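You operate a simulated robot arm through the tools that you are given. There is no shell and no other tool.

You run a simulated robot arm. Do the job below in one go: nothing can be reset, and whatever is moved stays where it is left.

Task
Test the sealer's emergency stop: start, hit it, twist it free, restart, stop.
Fine: end with the stop button; the case and the settings stay as they are.

It is judged by the outcome, as a careful person would: the job done as asked, and still so three seconds after it is handed in. It fails if anything else is knocked over, pushed out of place, dropped, spilled or broken.

Robot
A 7-joint arm with a three-finger gripper, fixed in place. Base frame: the origin is at the foot of the arm, x ahead of it, y to its left, z up; the work surface is at about z = 0.62. Readings come in m, degrees, newtons and seconds.
With the tool pointing down near the work surface it reaches from about 0.1 to 0.8 m from the base axis. Its first joint turns from -166.0 to 166.0 degrees. Payload 2.94 kg.
The tool frame sits at the grasp point between the pads (the TCP): z along the fingers, y along the line on which they close. The tips reach 0.03 m beyond it. The gripper opens to 0.132 m. The gripper's body begins 0.107 m behind the TCP.
Orientation is told as [roll, pitch, yaw] about the base's x, y, z axes, in that order, counted from this pose: with the fingers straight down and closing along the base's y, the tool's x points along the base's -x, its y along +y and its z along -z.

Tools
- The arm moves only by the tool arm_command. Its argument "deltas" is a list of rows, each a list of 7 numbers: the shift along the tool's x, y, z in m, then the turn, a rotation vector about the tool's x, y, z in rad, then the closure in counts, from 0 (fully open) to 255 (shut). In form: [[dx, dy, dz, rx, ry, rz, fingers], ...]. A call has 1 to 20 rows; each row shifts and turns the commanded pose from where the row before left it, along the tool's axes as they then stand. Each row takes 0.2 s and may step no farther than 0.05 m and 8.6 degrees from the row before; otherwise, or with a gripper value out of range, the whole call is refused. Where a pose cannot be reached the arm comes as near as it can. A force on the tool above 40 N (or 10 N above the force at the start of the call, whichever is more), or a blocked arm, ends the call early, and 0.2 s more pass. The fingers move at their own pace and stop on an object; they squeeze with about 41 N. The grip force told is the motor's: it shows also when the fingers shut on nothing. Time passes only in rows, and 0.2 s behind the last, so rows that do not move let the fingers close. It gives the time, the measured TCP pose, the force on the tool (base axes), the opening and the grip force at its end, in the units of the frame above (readings bear some noise), with the torque about the TCP (base axes, N m) and any sound that the robot's microphone picked up.
- Cameras (640 x 400 px; columns grow to the right, rows downward): "scene" is fixed at [0.0505, 0.4996, 1.5754]; the picture's right is [-0.51, -0.86, 0.00], its down [-0.52, 0.31, -0.80] and it looks along [0.69, -0.41, -0.60] (base axes); focal length 292 px, centre (320, 200). "wrist" rides on the gripper at [0.072, 0.003, -0.144] in the tool frame; the picture's right is [-0.04, 1.00, 0.00], its down [-0.88, -0.04, -0.48] and it looks along [-0.47, -0.02, 0.88] (tool axes); focal length 256 px, centre (320, 200). There is no depth. A picture from a camera that has moved, and an enlarged one, comes with that camera's place and axes in the base frame and with its lens.
- grab_frame(camera): a new picture of that camera. No time passes.
- slide_trunk(by): slides the trunk up (or, below 0, down) by that many m; the arm rides with it, the base frame stays. It gives what a move gives, with no picture.
- inspect(camera, box): a new picture of the part [left, top, right, bottom] of that camera's present view, enlarged. No time passes.
- finish_job(): hands the job in; it is judged then, once.

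Nothing tells you positions but the pictures and the camera data. Unless the task says otherwise, let go and move clear before handing in.

The tools are called after "Request:" as a command line: name --pt "numbers of a row" for each row, then --argument value for the rest, lists and objects as JSON in quotes. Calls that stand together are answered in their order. arm_command: Moves the arm, as the interface text tells. Its arguments: {"type":"object","properties":{"deltas":{"type":"array","items":{"type":"array","items":{"type":"number"}}}},"required":["deltas"]} The other tools are called the same way: slide_trunk (by) slides the trunk up or down; grab_frame (camera) takes a picture; inspect (camera, box) takes an enlarged picture of a part of a camera's view; finish_job () hands the job in.

At the start:

```text
time_s: 0.0
tool_pos: [0.6122, 0.0073, 1.3118]
tcp_rot: [0.1, 0.0, 0.0]
ft_force: [-0.4, -0.6, 0.4]
torque: [-0.01, 0.01, -0.02]
grip_width: 0.1321
grasp_force: 0.0
trunk travel left (down, up): [-0.4, 0.14]
```

scene: 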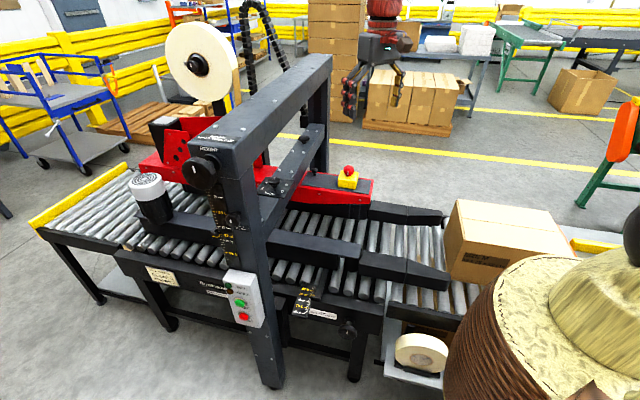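
wrist: 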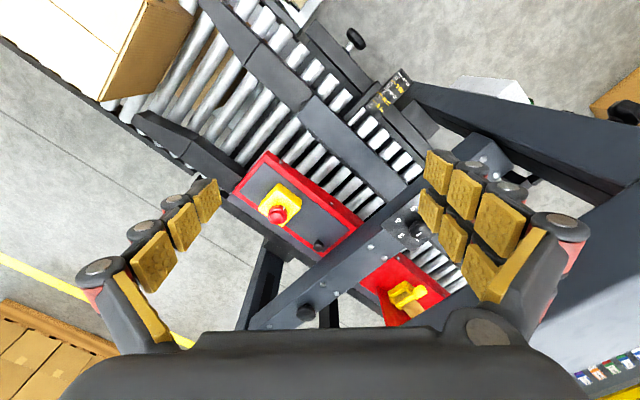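

I see a case sealer with a control box (green and red buttons) on the near post and a yellow/red mushroom emergency stop on the red head. I'll look closer before moving.

Request:
inspect --camera "scene" --box '[200, 250, 300, 340]'

Request:
inspect --camera "scene" --box '[250, 130, 410, 230]'

Request:
inspect --camera "wrist" --box '[220, 140, 380, 260]'

Request:
inspect --camera "scene" --box '[120, 100, 340, 240]'

```text
4.44 times, centred on (250, 295) of scene
camera zoom: at [0.0505, 0.4996, 1.5754], right [-0.51, -0.86, 0.0], down [-0.52, 0.31, -0.8], along [0.69, -0.41, -0.6], focal length 1296 px, centre (631, -222)
```

zoom: 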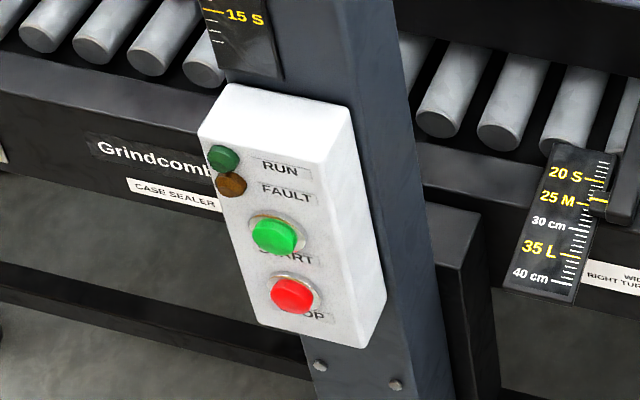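

```text
4.00 times, centred on (330, 180) of scene
camera zoom: at [0.0505, 0.4996, 1.5754], right [-0.51, -0.86, 0.0], down [-0.52, 0.31, -0.8], along [0.69, -0.41, -0.6], focal length 1167 px, centre (280, 280)
```

zoom: 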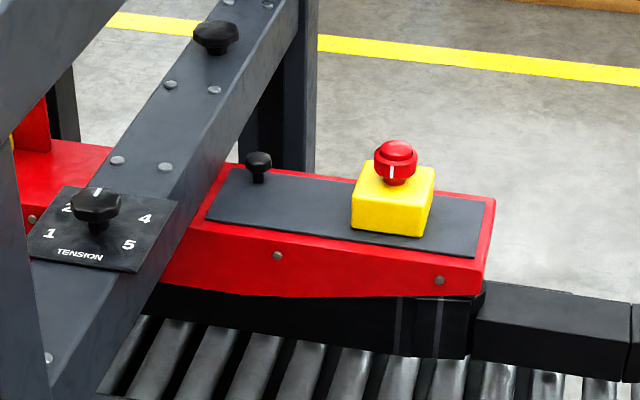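

```text
3.33 times, centred on (300, 200) of wrist
camera zoom: at [0.5398, 0.0123, 1.457], right [0.04, 1.0, 0.0], down [0.88, -0.04, 0.48], along [0.47, -0.02, -0.88], focal length 853 px, centre (387, 200)
```

zoom: 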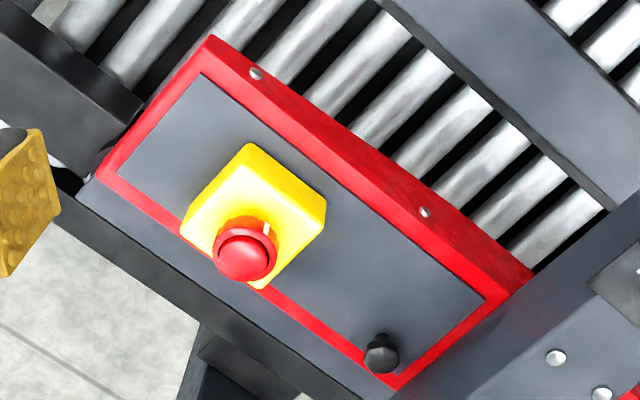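

```text
2.86 times, centred on (230, 170) of scene
camera zoom: at [0.0505, 0.4996, 1.5754], right [-0.51, -0.86, 0.0], down [-0.52, 0.31, -0.8], along [0.69, -0.41, -0.6], focal length 834 px, centre (577, 286)
```

zoom: 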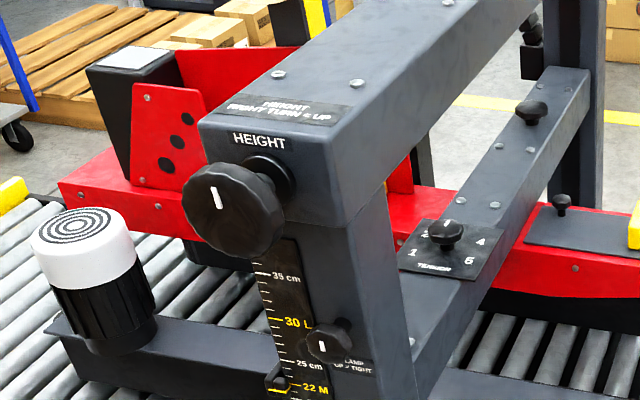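

The sealer's run is diagonal to the base. I take the e-stop to be near (0.83, -0.09, 0.98) and the control box near (0.6, 0.4, 0.85). I'll back off to the left at this height so the wrist camera can see the control box.

Request:
arm_command --pt "0.026 0.034 0.0 0 0 0 0" --pt "0.026 0.034 0.0 0 0 0 0" --pt "0.026 0.034 0.0 0 0 0 0" --pt "0.026 0.034 0.0 0 0 0 0" --pt "0.026 0.034 0.0 0 0 0 0" --pt "0.026 0.034 0.0 0 0 0 0" --pt "0.026 0.034 0.0 0 0 0 0" --pt "0.026 0.034 0.0 0 0 0 0" --pt "0.026 0.034 0.0 0 0 0 0" --pt "0.026 0.034 0.0 0 0 0 0" --pt "0 0 0 0 0 0 255" --pt "0 0 0 0 0 0 255" --pt "0 0 0 0 0 0 255" --pt "0 0 0 0 0 0 255" --pt "0 0 0 0 0 0 255" --pt "0 0 0 0 0 0 255" --pt "0 0 0 0 0 0 255" --pt "0 0 0 0 0 0 255"

Request:
grab_frame --camera "wrist"

Request:
grab_frame --camera "scene"

```text
time_s: 3.8
tool_pos: [0.352, 0.3484, 1.3127]
tcp_rot: [0.0, 0.1, 0.0]
ft_force: [-0.1, -0.2, -0.5]
torque: [0.04, -0.03, -0.02]
grip_width: 0.0004
grasp_force: 1.6
trunk travel left (down, up): [-0.4, 0.14]
```

```text
taken
camera wrist: at [0.2795, 0.3525, 1.4565], right [0.04, 1.0, 0.0], down [0.88, -0.04, 0.48], along [0.48, -0.02, -0.88], focal length 256 px, centre (320, 200)
```

wrist: 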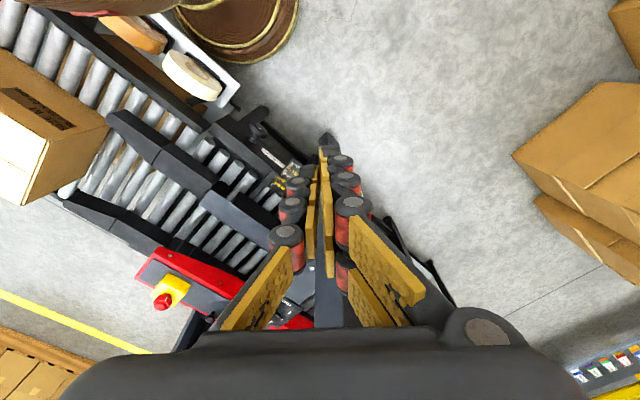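

```text
taken
```

scene: 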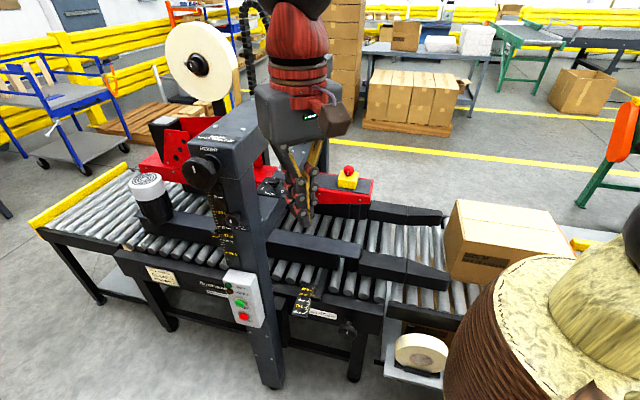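

The closed fingers block the view, so I'll move further left, turn the hand to face the control panel and open the fingers.

Request:
arm_command --pt "0 0.042 0.01 0 0 0 0" --pt "0 0.042 0.01 0 0 0 0" --pt "0 0.042 0.01 0 0 0 0" --pt "0 0.042 0.01 0 0 0 0" --pt "0 0.042 0.01 0 0 0 0" --pt "0 0.042 0.01 0 0 0 0" --pt "0 0 0 0 0 0.14 0" --pt "0 0 0 0 0 0.14 0" --pt "0 0 0 0 0 0.14 0" --pt "0 0 0 0 0 0.14 0" --pt "0 0 0 0 0 0.14 0"

Request:
grab_frame --camera "wrist"

Request:
grab_frame --camera "scene"

```text
time_s: 6.2
tool_pos: [0.3516, 0.6003, 1.253]
tcp_rot: [0.0, 0.0, -40.2]
ft_force: [1.0, 0.1, 0.7]
torque: [0.02, -0.01, -0.02]
grip_width: 0.1316
grasp_force: 0.1
trunk travel left (down, up): [-0.4, 0.14]
```

```text
taken
camera wrist: at [0.2987, 0.6507, 1.3968], right [0.68, 0.74, 0.0], down [0.65, -0.6, 0.48], along [0.35, -0.32, -0.88], focal length 256 px, centre (320, 200)
```

wrist: 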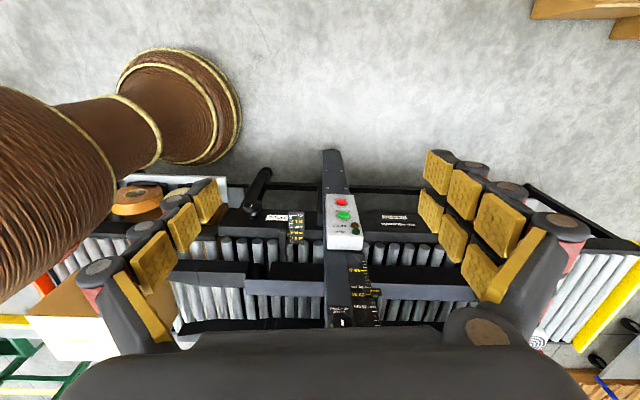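

```text
taken
```

scene: 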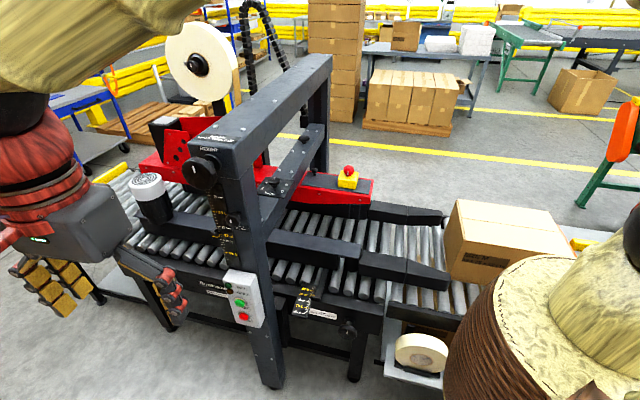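

The control panel is now visible between the fingers. I'll enlarge it to pin down the buttons and the machine's heading.

Request:
inspect --camera "wrist" --box '[280, 150, 400, 260]'

Request:
inspect --camera "wrist" --box '[230, 160, 450, 300]'

Request:
inspect --camera "scene" --box '[210, 265, 270, 335]'

```text
3.64 times, centred on (340, 205) of wrist
camera zoom: at [0.2987, 0.6507, 1.3968], right [0.68, 0.74, 0.0], down [0.65, -0.6, 0.48], along [0.35, -0.32, -0.88], focal length 931 px, centre (247, 182)
```

zoom: 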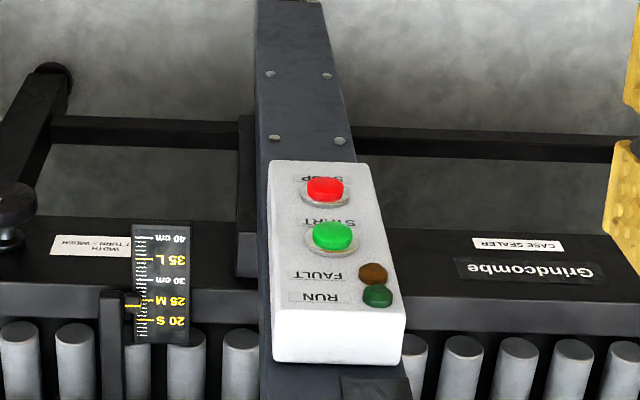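

```text
2.86 times, centred on (340, 230) of wrist
camera zoom: at [0.2987, 0.6507, 1.3968], right [0.68, 0.74, 0.0], down [0.65, -0.6, 0.48], along [0.35, -0.32, -0.88], focal length 731 px, centre (263, 114)
```

zoom: 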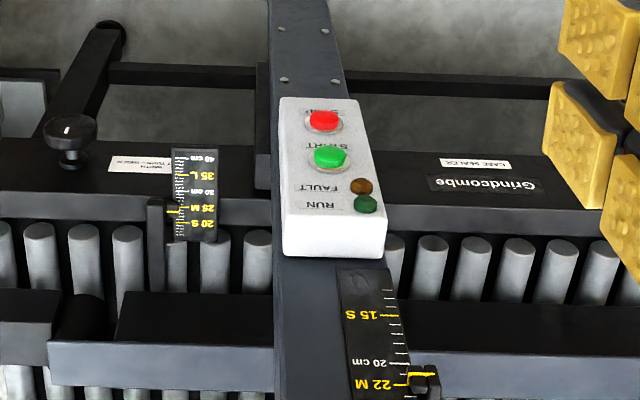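

```text
5.71 times, centred on (240, 300) of scene
camera zoom: at [0.0505, 0.4996, 1.5754], right [-0.51, -0.86, 0.0], down [-0.52, 0.31, -0.8], along [0.69, -0.41, -0.6], focal length 1667 px, centre (777, -371)
```

zoom: 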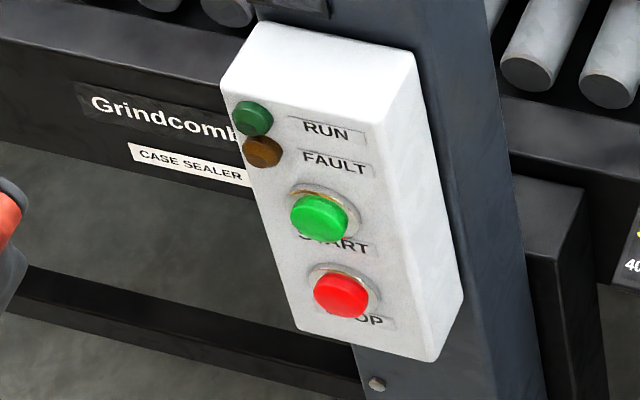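

The machine's heading matches the hand's present yaw of about -40°. The panel looks to be near (0.61, 0.445, 0.81), but its depth is uncertain, so I'll go down in front of it and tilt the hand for a frontal second view.

Request:
arm_command --pt "0 0 0.045 0 0 0 0" --pt "0 0 0.045 0 0 0 0" --pt "0 0 0.045 0 0 0 0" --pt "0 0 0.045 0 0 0 0" --pt "0 0 0.045 0 0 0 0" --pt "0 0 0.045 0 0 0 0" --pt "0 0 0 0 -0.14 0 0" --pt "0 0 0 0 -0.14 0 0" --pt "0 0 0 0 -0.14 0 0" --pt "0 0 0 0 -0.14 0 0" --pt "0 0 0 0 -0.14 0 0"

Request:
grab_frame --camera "wrist"

Request:
grab_frame --camera "scene"

```text
time_s: 8.6
tool_pos: [0.3531, 0.601, 0.982]
tcp_rot: [0.1, -40.2, -40.2]
ft_force: [-0.4, 0.5, 1.2]
torque: [-0.01, 0.03, -0.04]
grip_width: 0.1319
grasp_force: 0.1
trunk travel left (down, up): [-0.4, 0.14]
```

```text
taken
camera wrist: at [0.2408, 0.6994, 1.0461], right [0.67, 0.74, 0.03], down [0.25, -0.26, 0.93], along [0.7, -0.62, -0.36], focal length 256 px, centre (320, 200)
```

wrist: 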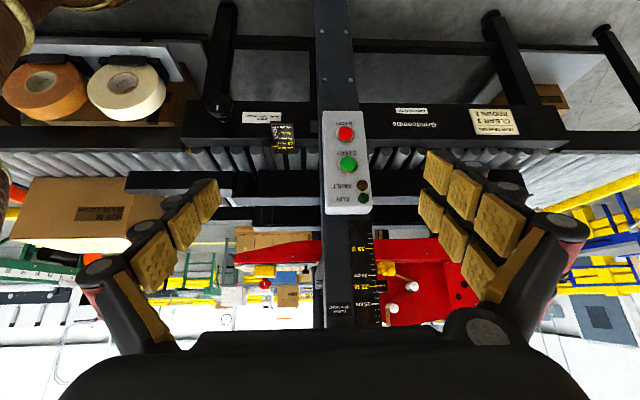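

```text
taken
```

scene: 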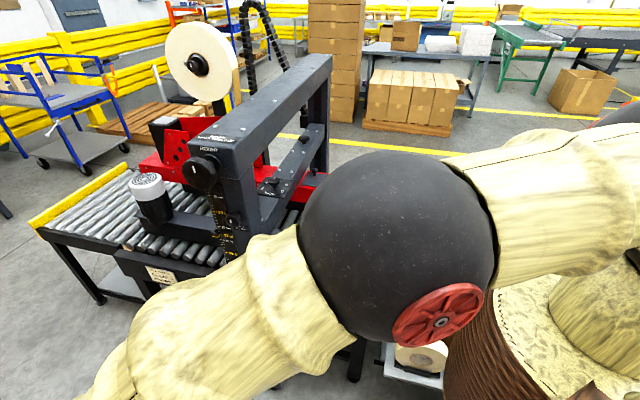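

The frontal view works well. I'll enlarge it to triangulate the buttons.

Request:
inspect --camera "wrist" --box '[300, 90, 400, 220]'

Request:
inspect --camera "wrist" --box '[220, 220, 440, 330]'

```text
3.08 times, centred on (350, 155) of wrist
camera zoom: at [0.2408, 0.6994, 1.0461], right [0.67, 0.74, 0.03], down [0.25, -0.26, 0.93], along [0.7, -0.62, -0.36], focal length 788 px, centre (228, 338)
```

zoom: 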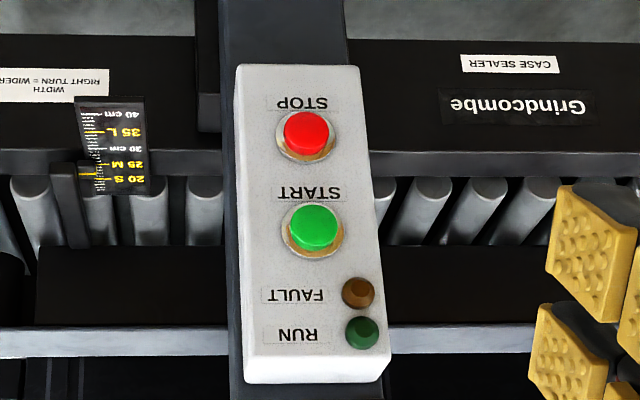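

```text
2.91 times, centred on (330, 275) of wrist
camera zoom: at [0.2408, 0.6994, 1.0461], right [0.67, 0.74, 0.03], down [0.25, -0.26, 0.93], along [0.7, -0.62, -0.36], focal length 745 px, centre (291, -18)
```

zoom: 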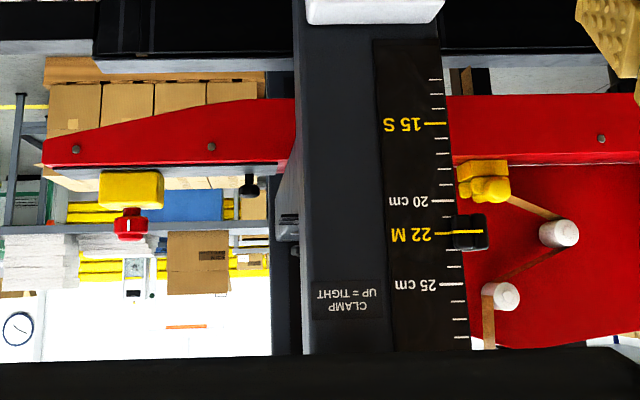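

The green START button comes out at (0.614, 0.449, 0.793) and red STOP at about z = 0.719. The machine is turned by 45°. I'll turn the hand to match, close the fingers, and move to a pre-press spot in front of START.

Request:
arm_command --pt "0 0 0 0.0548 0 0.065 255" --pt "0 0 0 0 -0.12 0 255" --pt "0 0 0 0 -0.12 0 255" --pt "0 0 0 0 -0.12 0 255" --pt "0.01175 0.01283 0.04007 0 0 0 255" --pt "0.01175 0.01283 0.04007 0 0 0 255" --pt "0.01175 0.01283 0.04007 0 0 0 255" --pt "0.01175 0.01283 0.04007 0 0 0 255" --pt "0.01175 0.01283 0.04007 0 0 0 255" --pt "0.01175 0.01283 0.04007 0 0 0 255" --pt "0 0 0 0 0 0 255"

Request:
grab_frame --camera "wrist"

Request:
grab_frame --camera "scene"

```text
time_s: 11.0
tool_pos: [0.5227, 0.5246, 0.8076]
tcp_rot: [-0.2, -60.8, -44.8]
ft_force: [-1.5, -1.3, -0.6]
torque: [-0.03, -0.04, 0.06]
grip_width: 0.0
grasp_force: 28.5
out of reach, approached as far as the arm can: row 10
trunk travel left (down, up): [-0.4, 0.14]
```

```text
taken
camera wrist: at [0.4112, 0.6412, 0.8152], right [0.72, 0.69, 0.04], down [-0.02, -0.04, 1.0], along [0.69, -0.72, -0.01], focal length 256 px, centre (320, 200)
```

wrist: 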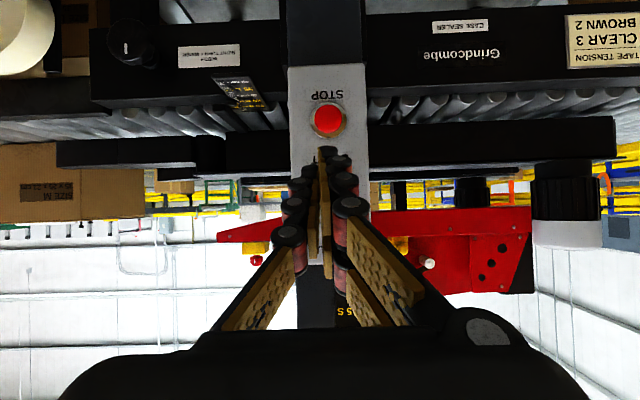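

```text
taken
```

scene: 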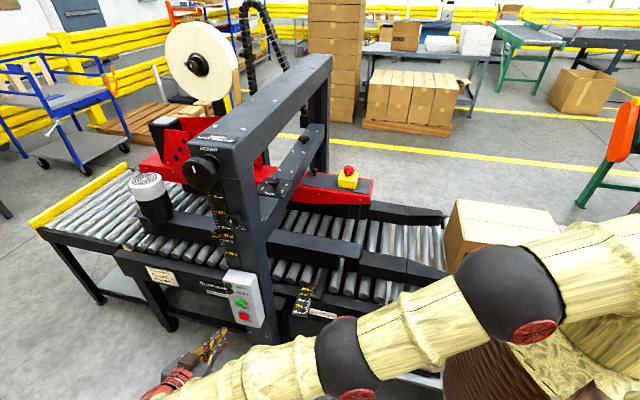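

Row 10 ran into the reach limit at this low, flat tilt. I'll stand the hand up more, to about 35° from vertical, which brings the wrist closer to the shoulder, then check the pose.

Request:
arm_command --pt "0 0 0 0 0.147 0 255" --pt "0 0 0 0 0.147 0 255" --pt "0 0 0 0 0.147 0 255" --pt "0 0 0 0 0 0 255"

Request:
grab_frame --camera "wrist"

Request:
inspect --camera "scene" --box '[140, 220, 340, 400]'

```text
time_s: 12.0
tool_pos: [0.5229, 0.5252, 0.8096]
tcp_rot: [0.0, -35.4, -44.9]
ft_force: [-0.7, 0.1, 0.5]
torque: [-0.02, -0.01, -0.02]
grip_width: 0.0
grasp_force: 28.8
trunk travel left (down, up): [-0.4, 0.14]
```

```text
taken
camera wrist: at [0.4252, 0.6289, 0.8846], right [0.73, 0.68, 0.02], down [0.29, -0.34, 0.9], along [0.62, -0.65, -0.44], focal length 256 px, centre (320, 200)
```

wrist: 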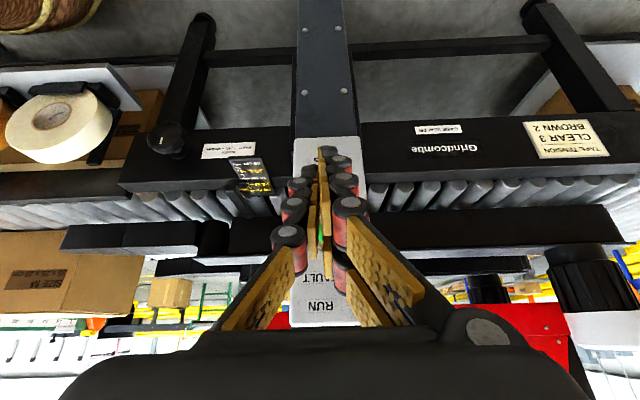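

```text
2.22 times, centred on (240, 310) of scene
camera zoom: at [0.0505, 0.4996, 1.5754], right [-0.51, -0.86, 0.0], down [-0.52, 0.31, -0.8], along [0.69, -0.41, -0.6], focal length 648 px, centre (498, -44)
```

zoom: 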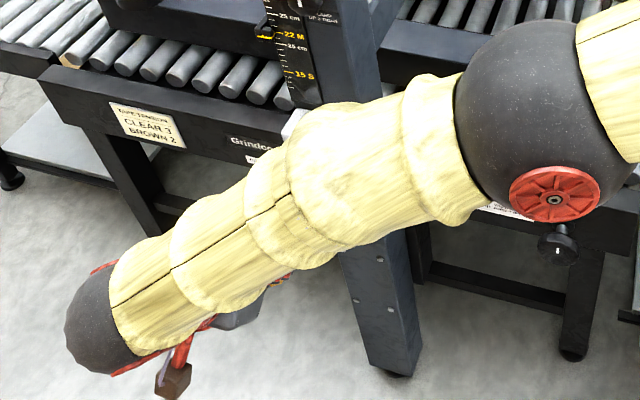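

The panel lies straight ahead and the fingers are about 1 cm off to one side of START. I'll correct sideways and advance horizontally to about 2 cm from the button.

Request:
arm_command --pt "-0.0012 0.011 -0.0016 0 0 0 255" --pt "-0.0204 0 0.0145 0 0 0 255" --pt "-0.0204 0 0.0145 0 0 0 255" --pt "-0.0204 0 0.0145 0 0 0 255" --pt "0 0 0 0 0 0 255"

Request:
grab_frame --camera "wrist"

Request:
grab_frame --camera "scene"

Request:
inspect --camera "wrist" --box '[240, 100, 400, 320]'

```text
time_s: 13.2
tool_pos: [0.5845, 0.4799, 0.8099]
tcp_rot: [-0.1, -35.4, -45.0]
ft_force: [0.7, 0.5, -0.3]
torque: [-0.01, -0.01, -0.03]
grip_width: 0.0
grasp_force: 28.5
trunk travel left (down, up): [-0.4, 0.14]
```

```text
taken
camera wrist: at [0.4857, 0.5832, 0.8847], right [0.73, 0.68, 0.02], down [0.28, -0.34, 0.9], along [0.62, -0.65, -0.44], focal length 256 px, centre (320, 200)
```

wrist: 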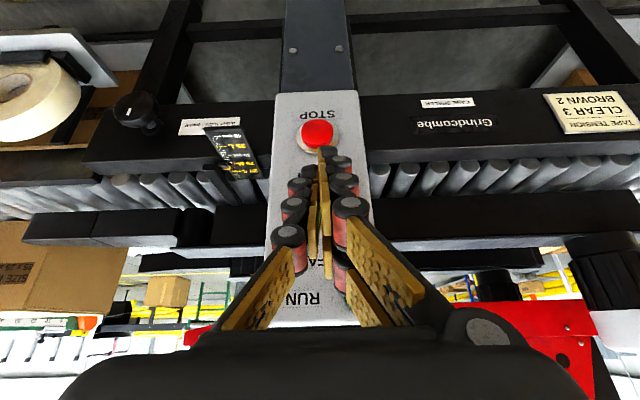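

```text
taken
```

scene: 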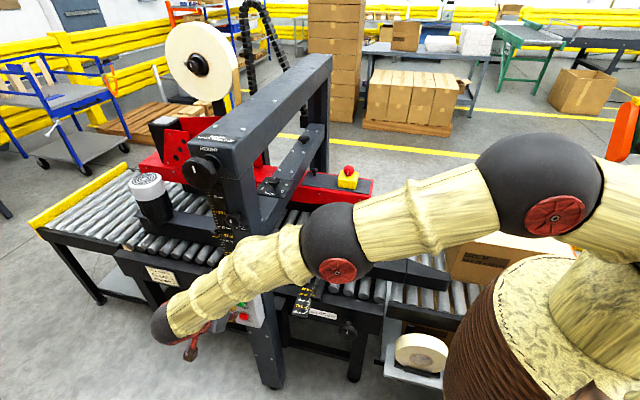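

```text
1.82 times, centred on (320, 210) of wrist
camera zoom: at [0.4857, 0.5832, 0.8847], right [0.73, 0.68, 0.02], down [0.28, -0.34, 0.9], along [0.62, -0.65, -0.44], focal length 465 px, centre (320, 182)
```

zoom: 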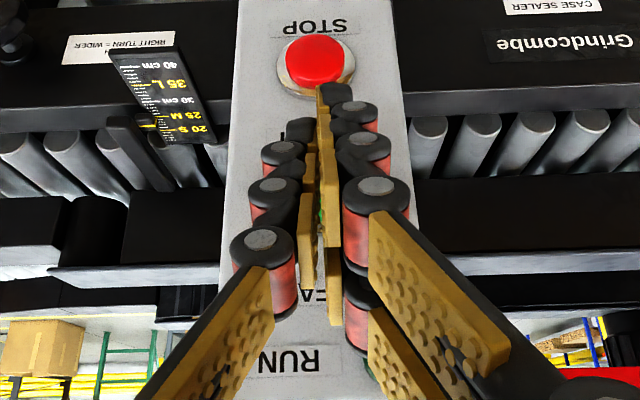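

The fingertips are centred just above STOP's line and in front of START. I'll go in small horizontal steps and watch the force and sounds.

Request:
arm_command --pt "-0.00326 0 0.00232 0 0 0 255" --pt "-0.00326 0 0.00232 0 0 0 255" --pt "-0.00326 0 0.00232 0 0 0 255"

Request:
inspect --camera "scene" --box '[140, 220, 340, 360]'

```text
time_s: 14.0
tool_pos: [0.5935, 0.4706, 0.8111]
tcp_rot: [0.0, -35.5, -45.0]
ft_force: [-1.8, 1.6, -0.3]
torque: [0.05, 0.04, 0.02]
grip_width: 0.0
grasp_force: 28.5
trunk travel left (down, up): [-0.4, 0.14]
```

```text
2.86 times, centred on (240, 290) of scene
camera zoom: at [0.0505, 0.4996, 1.5754], right [-0.51, -0.86, 0.0], down [-0.52, 0.31, -0.8], along [0.69, -0.41, -0.6], focal length 834 px, centre (549, -57)
```

zoom: 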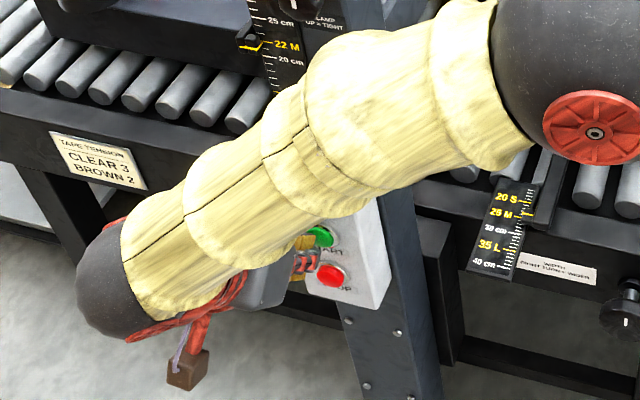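

There's about 2.4 N pushing back along the approach, so contact is beginning. I'll press on in smaller steps.

Request:
arm_command --pt "-0.00163 0 0.00116 0 0 0 255" --pt "-0.00163 0 0.00116 0 0 0 255"

Request:
inspect --camera "scene" --box '[200, 260, 280, 330]'

```text
time_s: 14.6
tool_pos: [0.5949, 0.4686, 0.8103]
tcp_rot: [0.0, -35.5, -44.9]
ft_force: [-4.9, 5.2, -2.1]
torque: [0.05, 0.11, 0.01]
grip_width: 0.0
grasp_force: 28.6
trunk travel left (down, up): [-0.4, 0.14]
heard: click
```

```text
5.71 times, centred on (240, 295) of scene
camera zoom: at [0.0505, 0.4996, 1.5754], right [-0.51, -0.86, 0.0], down [-0.52, 0.31, -0.8], along [0.69, -0.41, -0.6], focal length 1667 px, centre (777, -343)
```

zoom: 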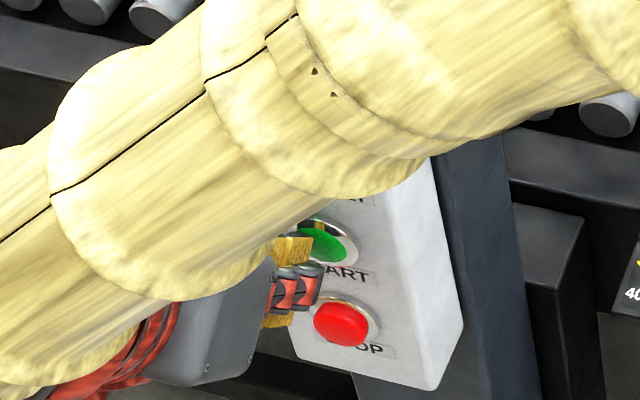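

A click was heard and START appears pressed. I'll back off and check the RUN lamp.

Request:
arm_command --pt "0.0163 0 -0.0116 0 0 0 255" --pt "0.0245 0 -0.0174 0 0 0 255" --pt "0.0326 0 -0.0232 0 0 0 255" --pt "0.0326 0 -0.0232 0 0 0 255"

Request:
grab_frame --camera "wrist"

Request:
grab_frame --camera "scene"

```text
time_s: 15.6
tool_pos: [0.5035, 0.56, 0.8109]
tcp_rot: [-0.1, -35.5, -45.0]
ft_force: [-0.2, 0.0, -0.5]
torque: [-0.02, 0.01, 0.01]
grip_width: 0.0
grasp_force: 28.7
trunk travel left (down, up): [-0.4, 0.14]
```

```text
taken
camera wrist: at [0.4048, 0.663, 0.8854], right [0.73, 0.68, 0.02], down [0.28, -0.34, 0.9], along [0.62, -0.65, -0.44], focal length 256 px, centre (320, 200)
```

wrist: 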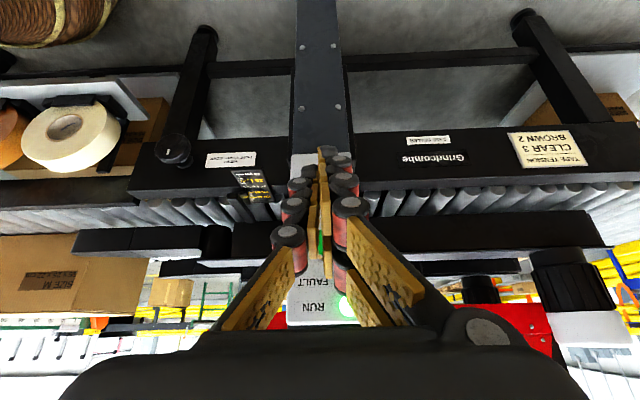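

```text
taken
```

scene: 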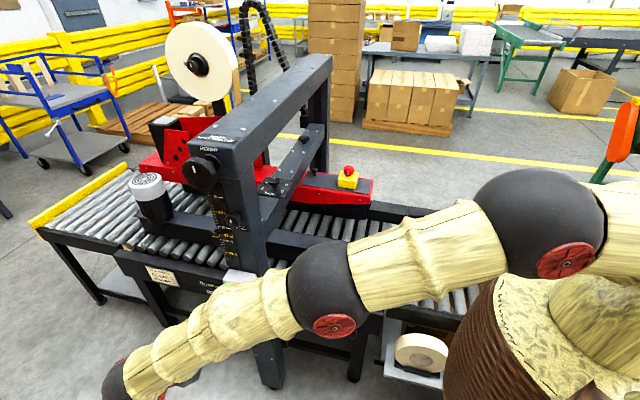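

The RUN lamp is lit, so the sealer is running. Now to the e-stop: I'll stand the hand upright and rise back the way I came.

Request:
arm_command --pt "0 0 0 0 0.14 0 255" --pt "0 0 0 0 0.14 0 255" --pt "0 0 0 0 0.14 0 255" --pt "0 0 0 0 0.14 0 255" --pt "0 0 0 0 0.058 0 255" --pt "0.0137 -0.008 -0.044 0 0 0 255" --pt "0.0137 -0.008 -0.044 0 0 0 255" --pt "0.0137 -0.008 -0.044 0 0 0 255" --pt "0.0137 -0.008 -0.044 0 0 0 255" --pt "0.0137 -0.008 -0.044 0 0 0 255" --pt "0.0137 -0.008 -0.044 0 0 0 255" --pt "0.0137 -0.008 -0.044 0 0 0 255" --pt "0.0137 -0.008 -0.044 0 0 0 255" --pt "0.0137 -0.008 -0.044 0 0 0 255" --pt "0.0137 -0.008 -0.044 0 0 0 255"

Request:
grab_frame --camera "wrist"

Request:
grab_frame --camera "scene"

```text
time_s: 18.8
tool_pos: [0.3507, 0.5982, 1.2519]
tcp_rot: [-0.1, -0.1, -45.1]
ft_force: [-0.5, -0.8, 0.0]
torque: [0.01, -0.01, 0.04]
grip_width: 0.0
grasp_force: 28.7
trunk travel left (down, up): [-0.4, 0.14]
```

```text
taken
camera wrist: at [0.3, 0.6528, 1.3954], right [0.74, 0.68, 0.0], down [0.59, -0.65, 0.48], along [0.32, -0.35, -0.88], focal length 256 px, centre (320, 200)
```

wrist: 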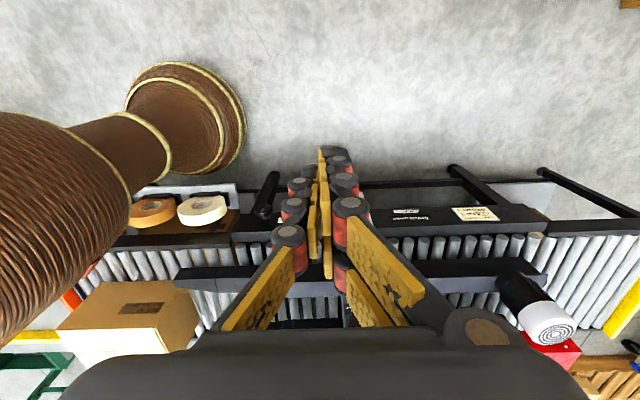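

```text
taken
```

scene: 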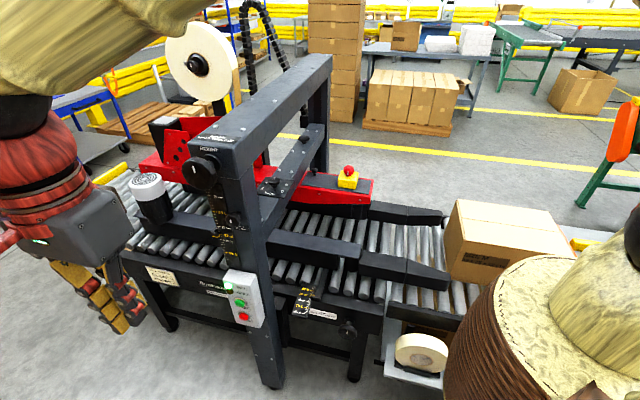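

RUN is lit in the scene view as well and the case has not moved. I'll swing back over to the e-stop side at a safe height.

Request:
arm_command --pt "-0.0292 -0.0293 -0.01 0 0 0 255" --pt "-0.0292 -0.0293 -0.01 0 0 0 255" --pt "-0.0292 -0.0293 -0.01 0 0 0 255" --pt "-0.0292 -0.0293 -0.01 0 0 0 255" --pt "-0.0292 -0.0293 -0.01 0 0 0 255" --pt "-0.0292 -0.0293 -0.01 0 0 0 255" --pt "-0.045 -0.011 0 0 0 0 255" --pt "-0.045 -0.011 0 0 0 0 255" --pt "-0.045 -0.011 0 0 0 0 255" --pt "-0.045 -0.011 0 0 0 0 255" --pt "-0.045 -0.011 0 0 0 0 255" --pt "-0.045 -0.011 0 0 0 0 255" --pt "-0.045 -0.011 0 0 0 0 255" --pt "-0.045 -0.011 0 0 0 0 255" --pt "-0.045 -0.011 0 0 0 0 255" --pt "-0.045 -0.011 0 0 0 0 255" --pt "-0.045 -0.011 0 0 0 0 255"

Request:
grab_frame --camera "wrist"

Request:
grab_frame --camera "scene"

```text
time_s: 22.4
tool_pos: [0.6132, -0.0856, 1.3093]
tcp_rot: [0.0, 0.0, -44.9]
ft_force: [-0.4, 0.3, -0.4]
torque: [0.03, 0.02, -0.02]
grip_width: 0.0
grasp_force: 28.6
trunk travel left (down, up): [-0.4, 0.14]
```

```text
taken
camera wrist: at [0.5657, -0.0306, 1.454], right [0.74, 0.68, 0.0], down [0.6, -0.65, 0.48], along [0.32, -0.35, -0.88], focal length 256 px, centre (320, 200)
```

wrist: 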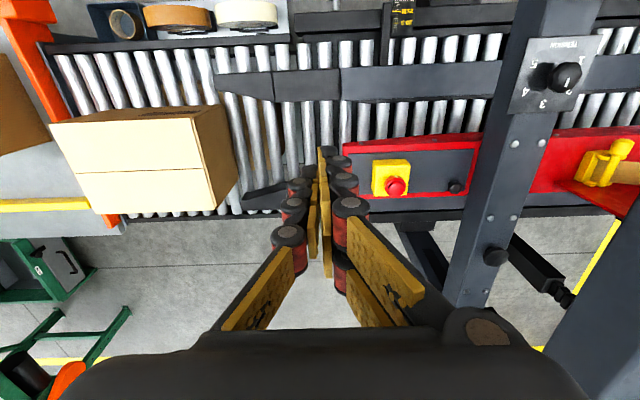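

```text
taken
```

scene: 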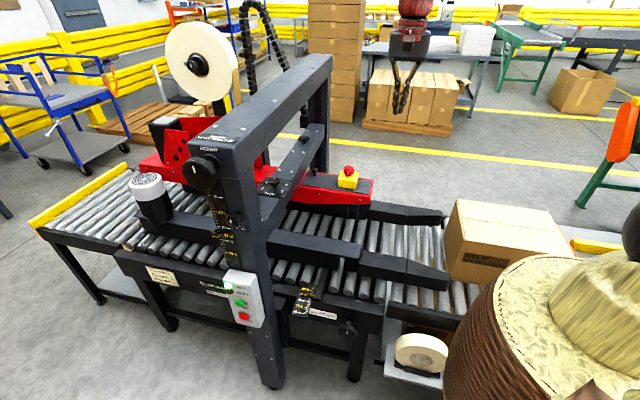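

Request:
inspect --camera "wrist" --box '[350, 140, 450, 210]'

Request:
inspect --camera "scene" --box '[320, 150, 380, 200]'

Request:
inspect --camera "scene" --box '[210, 265, 270, 335]'

```text
5.71 times, centred on (400, 175) of wrist
camera zoom: at [0.5657, -0.0306, 1.454], right [0.74, 0.68, 0.0], down [0.6, -0.65, 0.48], along [0.32, -0.35, -0.88], focal length 1463 px, centre (-137, 343)
```

zoom: 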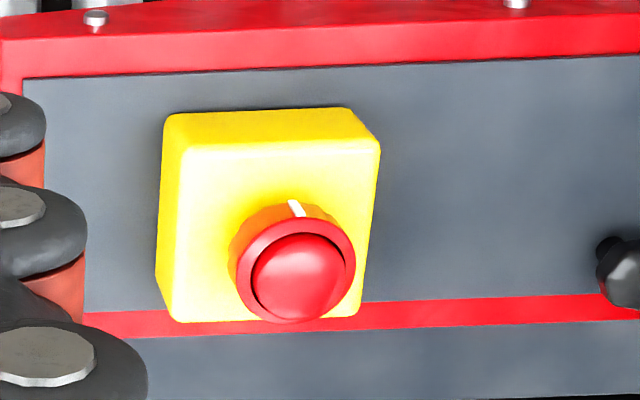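

```text
8.00 times, centred on (350, 175) of scene
camera zoom: at [0.0505, 0.4996, 1.5754], right [-0.51, -0.86, 0.0], down [-0.52, 0.31, -0.8], along [0.69, -0.41, -0.6], focal length 2334 px, centre (80, 400)
```

zoom: 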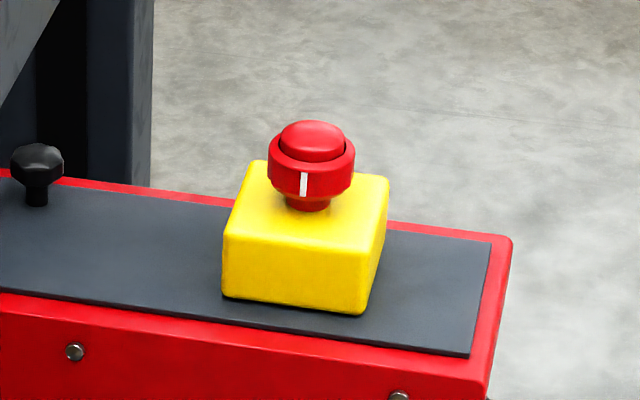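

```text
5.71 times, centred on (240, 300) of scene
camera zoom: at [0.0505, 0.4996, 1.5754], right [-0.51, -0.86, 0.0], down [-0.52, 0.31, -0.8], along [0.69, -0.41, -0.6], focal length 1667 px, centre (777, -371)
```

zoom: 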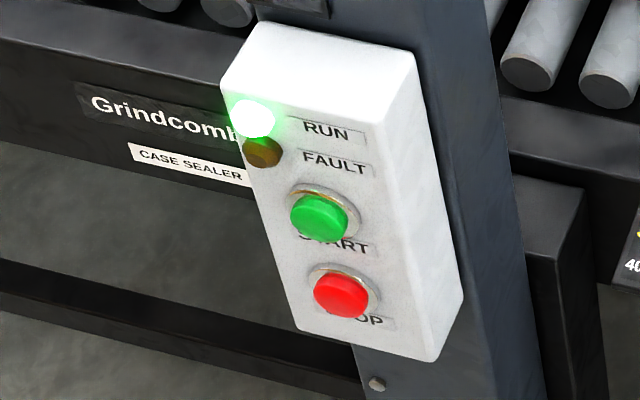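

RUN is clearly lit. I place the e-stop's cap at about (0.823, -0.089) with its top near z = 1.0. I'll turn the hand back to yaw 0 and move above it.

Request:
arm_command --pt "0 0 0 0 0 -0.131 255" --pt "0 0 0 0 0 -0.131 255" --pt "0 0 0 0 0 -0.131 255" --pt "0 0 0 0 0 -0.131 255" --pt "0 0 0 0 0 -0.131 255" --pt "0 0 0 0 0 -0.131 255" --pt "-0.035 -0.0006 0.0317 0 0 0 255" --pt "-0.035 -0.0006 0.0317 0 0 0 255" --pt "-0.035 -0.0006 0.0317 0 0 0 255" --pt "-0.035 -0.0006 0.0317 0 0 0 255" --pt "-0.035 -0.0006 0.0317 0 0 0 255" --pt "-0.035 -0.0006 0.0317 0 0 0 255"

Request:
grab_frame --camera "wrist"

Request:
grab_frame --camera "scene"

```text
time_s: 25.0
tool_pos: [0.8262, -0.0871, 1.1206]
tcp_rot: [-0.1, 0.1, 0.1]
ft_force: [1.4, -1.3, -0.8]
torque: [0.01, 0.06, 0.01]
grip_width: 0.0
grasp_force: 29.1
trunk travel left (down, up): [-0.4, 0.14]
```

```text
taken
camera wrist: at [0.7531, -0.083, 1.2645], right [0.04, 1.0, 0.0], down [0.88, -0.04, 0.48], along [0.47, -0.02, -0.88], focal length 256 px, centre (320, 200)
```

wrist: 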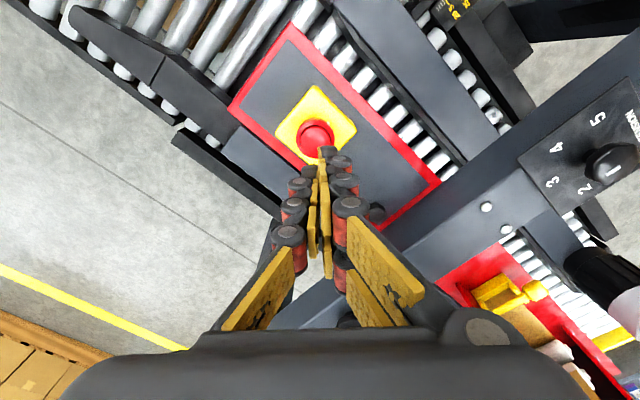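

```text
taken
```

scene: 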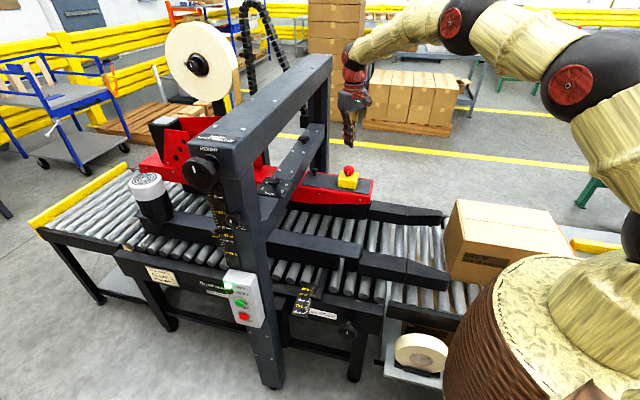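

The hand is above the e-stop and within reach. I'll enlarge to centre it.

Request:
inspect --camera "wrist" --box '[260, 80, 380, 180]'

Request:
inspect --camera "scene" --box '[310, 100, 390, 200]'

```text
4.00 times, centred on (320, 130) of wrist
camera zoom: at [0.7531, -0.083, 1.2645], right [0.04, 1.0, 0.0], down [0.88, -0.04, 0.48], along [0.47, -0.02, -0.88], focal length 1024 px, centre (320, 480)
```

zoom: 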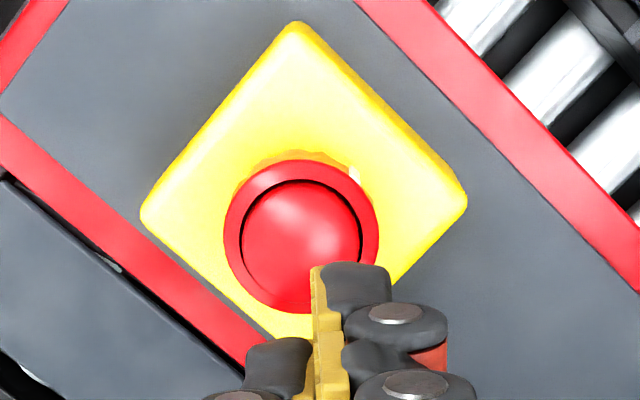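

```text
4.00 times, centred on (350, 150) of scene
camera zoom: at [0.0505, 0.4996, 1.5754], right [-0.51, -0.86, 0.0], down [-0.52, 0.31, -0.8], along [0.69, -0.41, -0.6], focal length 1167 px, centre (200, 400)
```

zoom: 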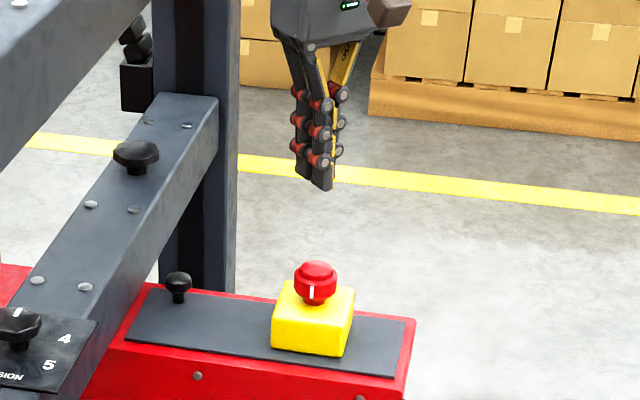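

The cap centre comes out at (0.822, -0.090), top near z = 1.0. I'll make a small correction and go down to just above it.

Request:
arm_command --pt "0.0042 -0.003 0.02 0 0 0 255" --pt "0 0 0.03 0 0 0 255" --pt "0 0 0.025 0 0 0 255" --pt "0 0 0 0 0 0 255"

Request:
inspect --camera "scene" --box '[310, 120, 390, 200]'

Request:
inspect --camera "wrist" --box '[240, 60, 400, 200]'

```text
time_s: 26.0
tool_pos: [0.8209, -0.0899, 1.0475]
tcp_rot: [-0.1, -0.1, 0.1]
ft_force: [1.2, -0.2, -1.2]
torque: [0.0, 0.02, 0.0]
grip_width: 0.0001
grasp_force: 28.9
trunk travel left (down, up): [-0.4, 0.14]
```

```text
5.00 times, centred on (350, 160) of scene
camera zoom: at [0.0505, 0.4996, 1.5754], right [-0.51, -0.86, 0.0], down [-0.52, 0.31, -0.8], along [0.69, -0.41, -0.6], focal length 1459 px, centre (170, 400)
```

zoom: 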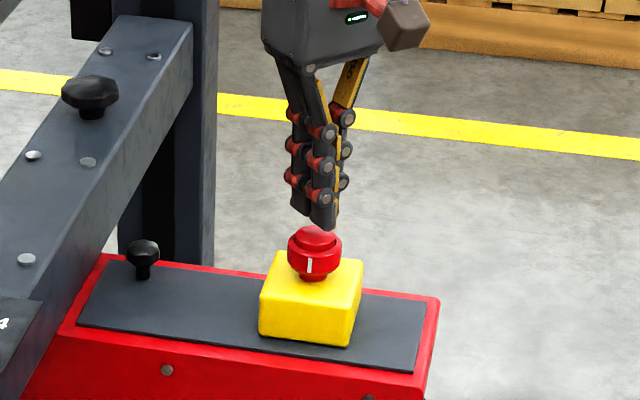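

```text
2.86 times, centred on (320, 130) of wrist
camera zoom: at [0.7476, -0.0854, 1.1903], right [0.04, 1.0, 0.0], down [0.88, -0.04, 0.48], along [0.48, -0.02, -0.88], focal length 731 px, centre (320, 400)
```

zoom: 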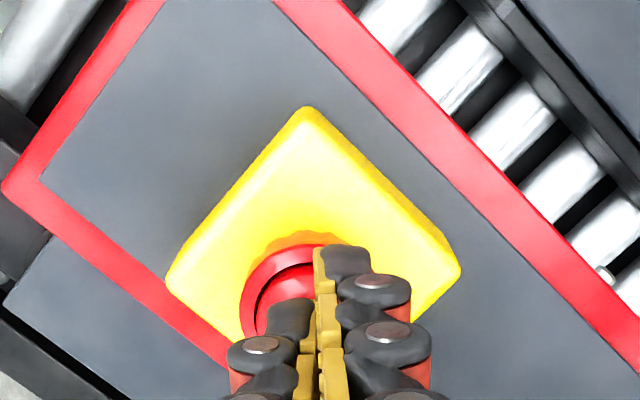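

The fingertips are right over the dome. I'll press down in small steps.

Request:
arm_command --pt "0 0 0.006 0 0 0 255" --pt "0 0 0.005 0 0 0 255" --pt "0 0 0.004 0 0 0 255" --pt "0 0 0.003 0 0 0 255"

Request:
inspect --camera "scene" --box '[310, 120, 390, 200]'

Request:
inspect --camera "scene" --box '[210, 265, 270, 335]'

```text
time_s: 27.0
tool_pos: [0.8214, -0.089, 1.0279]
tcp_rot: [-0.1, -0.1, 0.1]
ft_force: [-0.2, -0.6, 0.6]
torque: [0.01, -0.01, -0.01]
grip_width: 0.0
grasp_force: 28.7
trunk travel left (down, up): [-0.4, 0.14]
```

```text
5.00 times, centred on (350, 160) of scene
camera zoom: at [0.0505, 0.4996, 1.5754], right [-0.51, -0.86, 0.0], down [-0.52, 0.31, -0.8], along [0.69, -0.41, -0.6], focal length 1459 px, centre (170, 400)
```

zoom: 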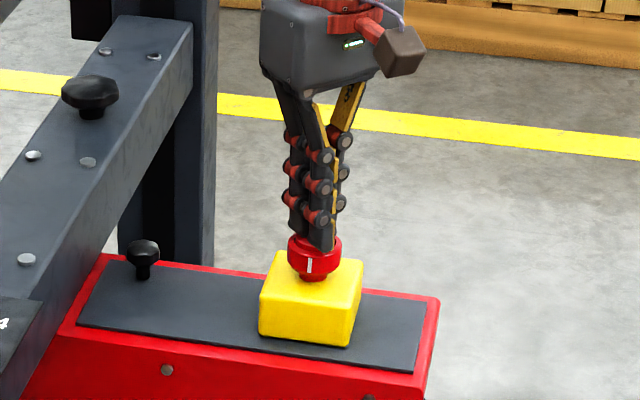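

```text
5.71 times, centred on (240, 300) of scene
camera zoom: at [0.0505, 0.4996, 1.5754], right [-0.51, -0.86, 0.0], down [-0.52, 0.31, -0.8], along [0.69, -0.41, -0.6], focal length 1667 px, centre (777, -371)
```

zoom: 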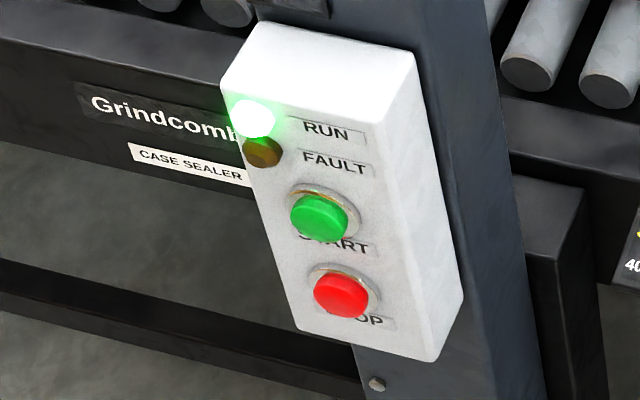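

There's no contact force yet and the tips are just touching. I'll continue down.

Request:
arm_command --pt "0 0 0.003 0 0 0 255" --pt "0 0 0.002 0 0 0 255" --pt "0 0 0.002 0 0 0 255"

```text
time_s: 27.8
tool_pos: [0.8217, -0.0894, 1.0227]
tcp_rot: [0.0, -0.2, 0.2]
ft_force: [-0.1, 0.3, 4.9]
torque: [0.0, -0.06, 0.06]
grip_width: 0.0
grasp_force: 28.1
trunk travel left (down, up): [-0.4, 0.14]
heard: click
```

A click was heard at about 5 N. I'll check the lamps and the cap.

Request:
inspect --camera "scene" --box '[210, 265, 270, 335]'

Request:
inspect --camera "scene" --box '[320, 150, 380, 200]'

```text
5.71 times, centred on (240, 300) of scene
camera zoom: at [0.0505, 0.4996, 1.5754], right [-0.51, -0.86, 0.0], down [-0.52, 0.31, -0.8], along [0.69, -0.41, -0.6], focal length 1667 px, centre (777, -371)
```

zoom: 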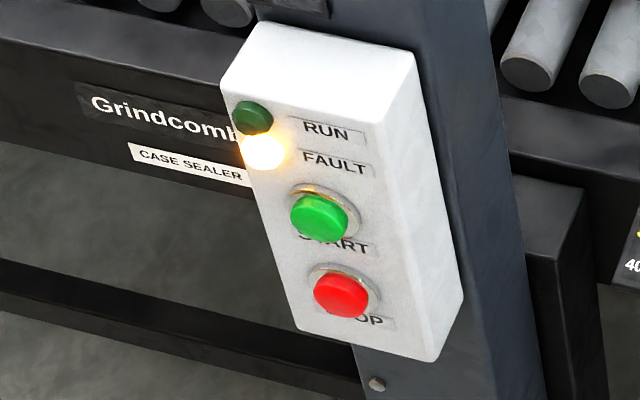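

```text
8.00 times, centred on (350, 175) of scene
camera zoom: at [0.0505, 0.4996, 1.5754], right [-0.51, -0.86, 0.0], down [-0.52, 0.31, -0.8], along [0.69, -0.41, -0.6], focal length 2334 px, centre (80, 400)
```

zoom: 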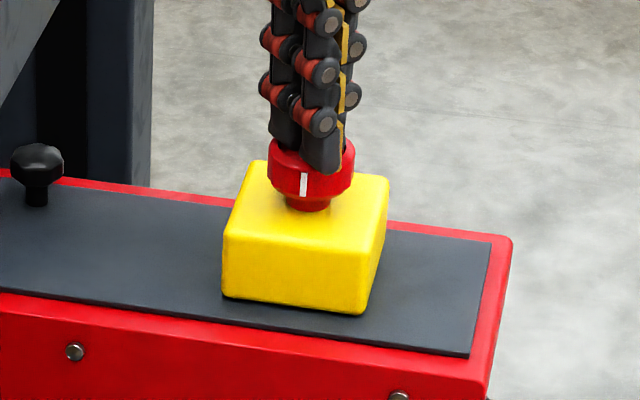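

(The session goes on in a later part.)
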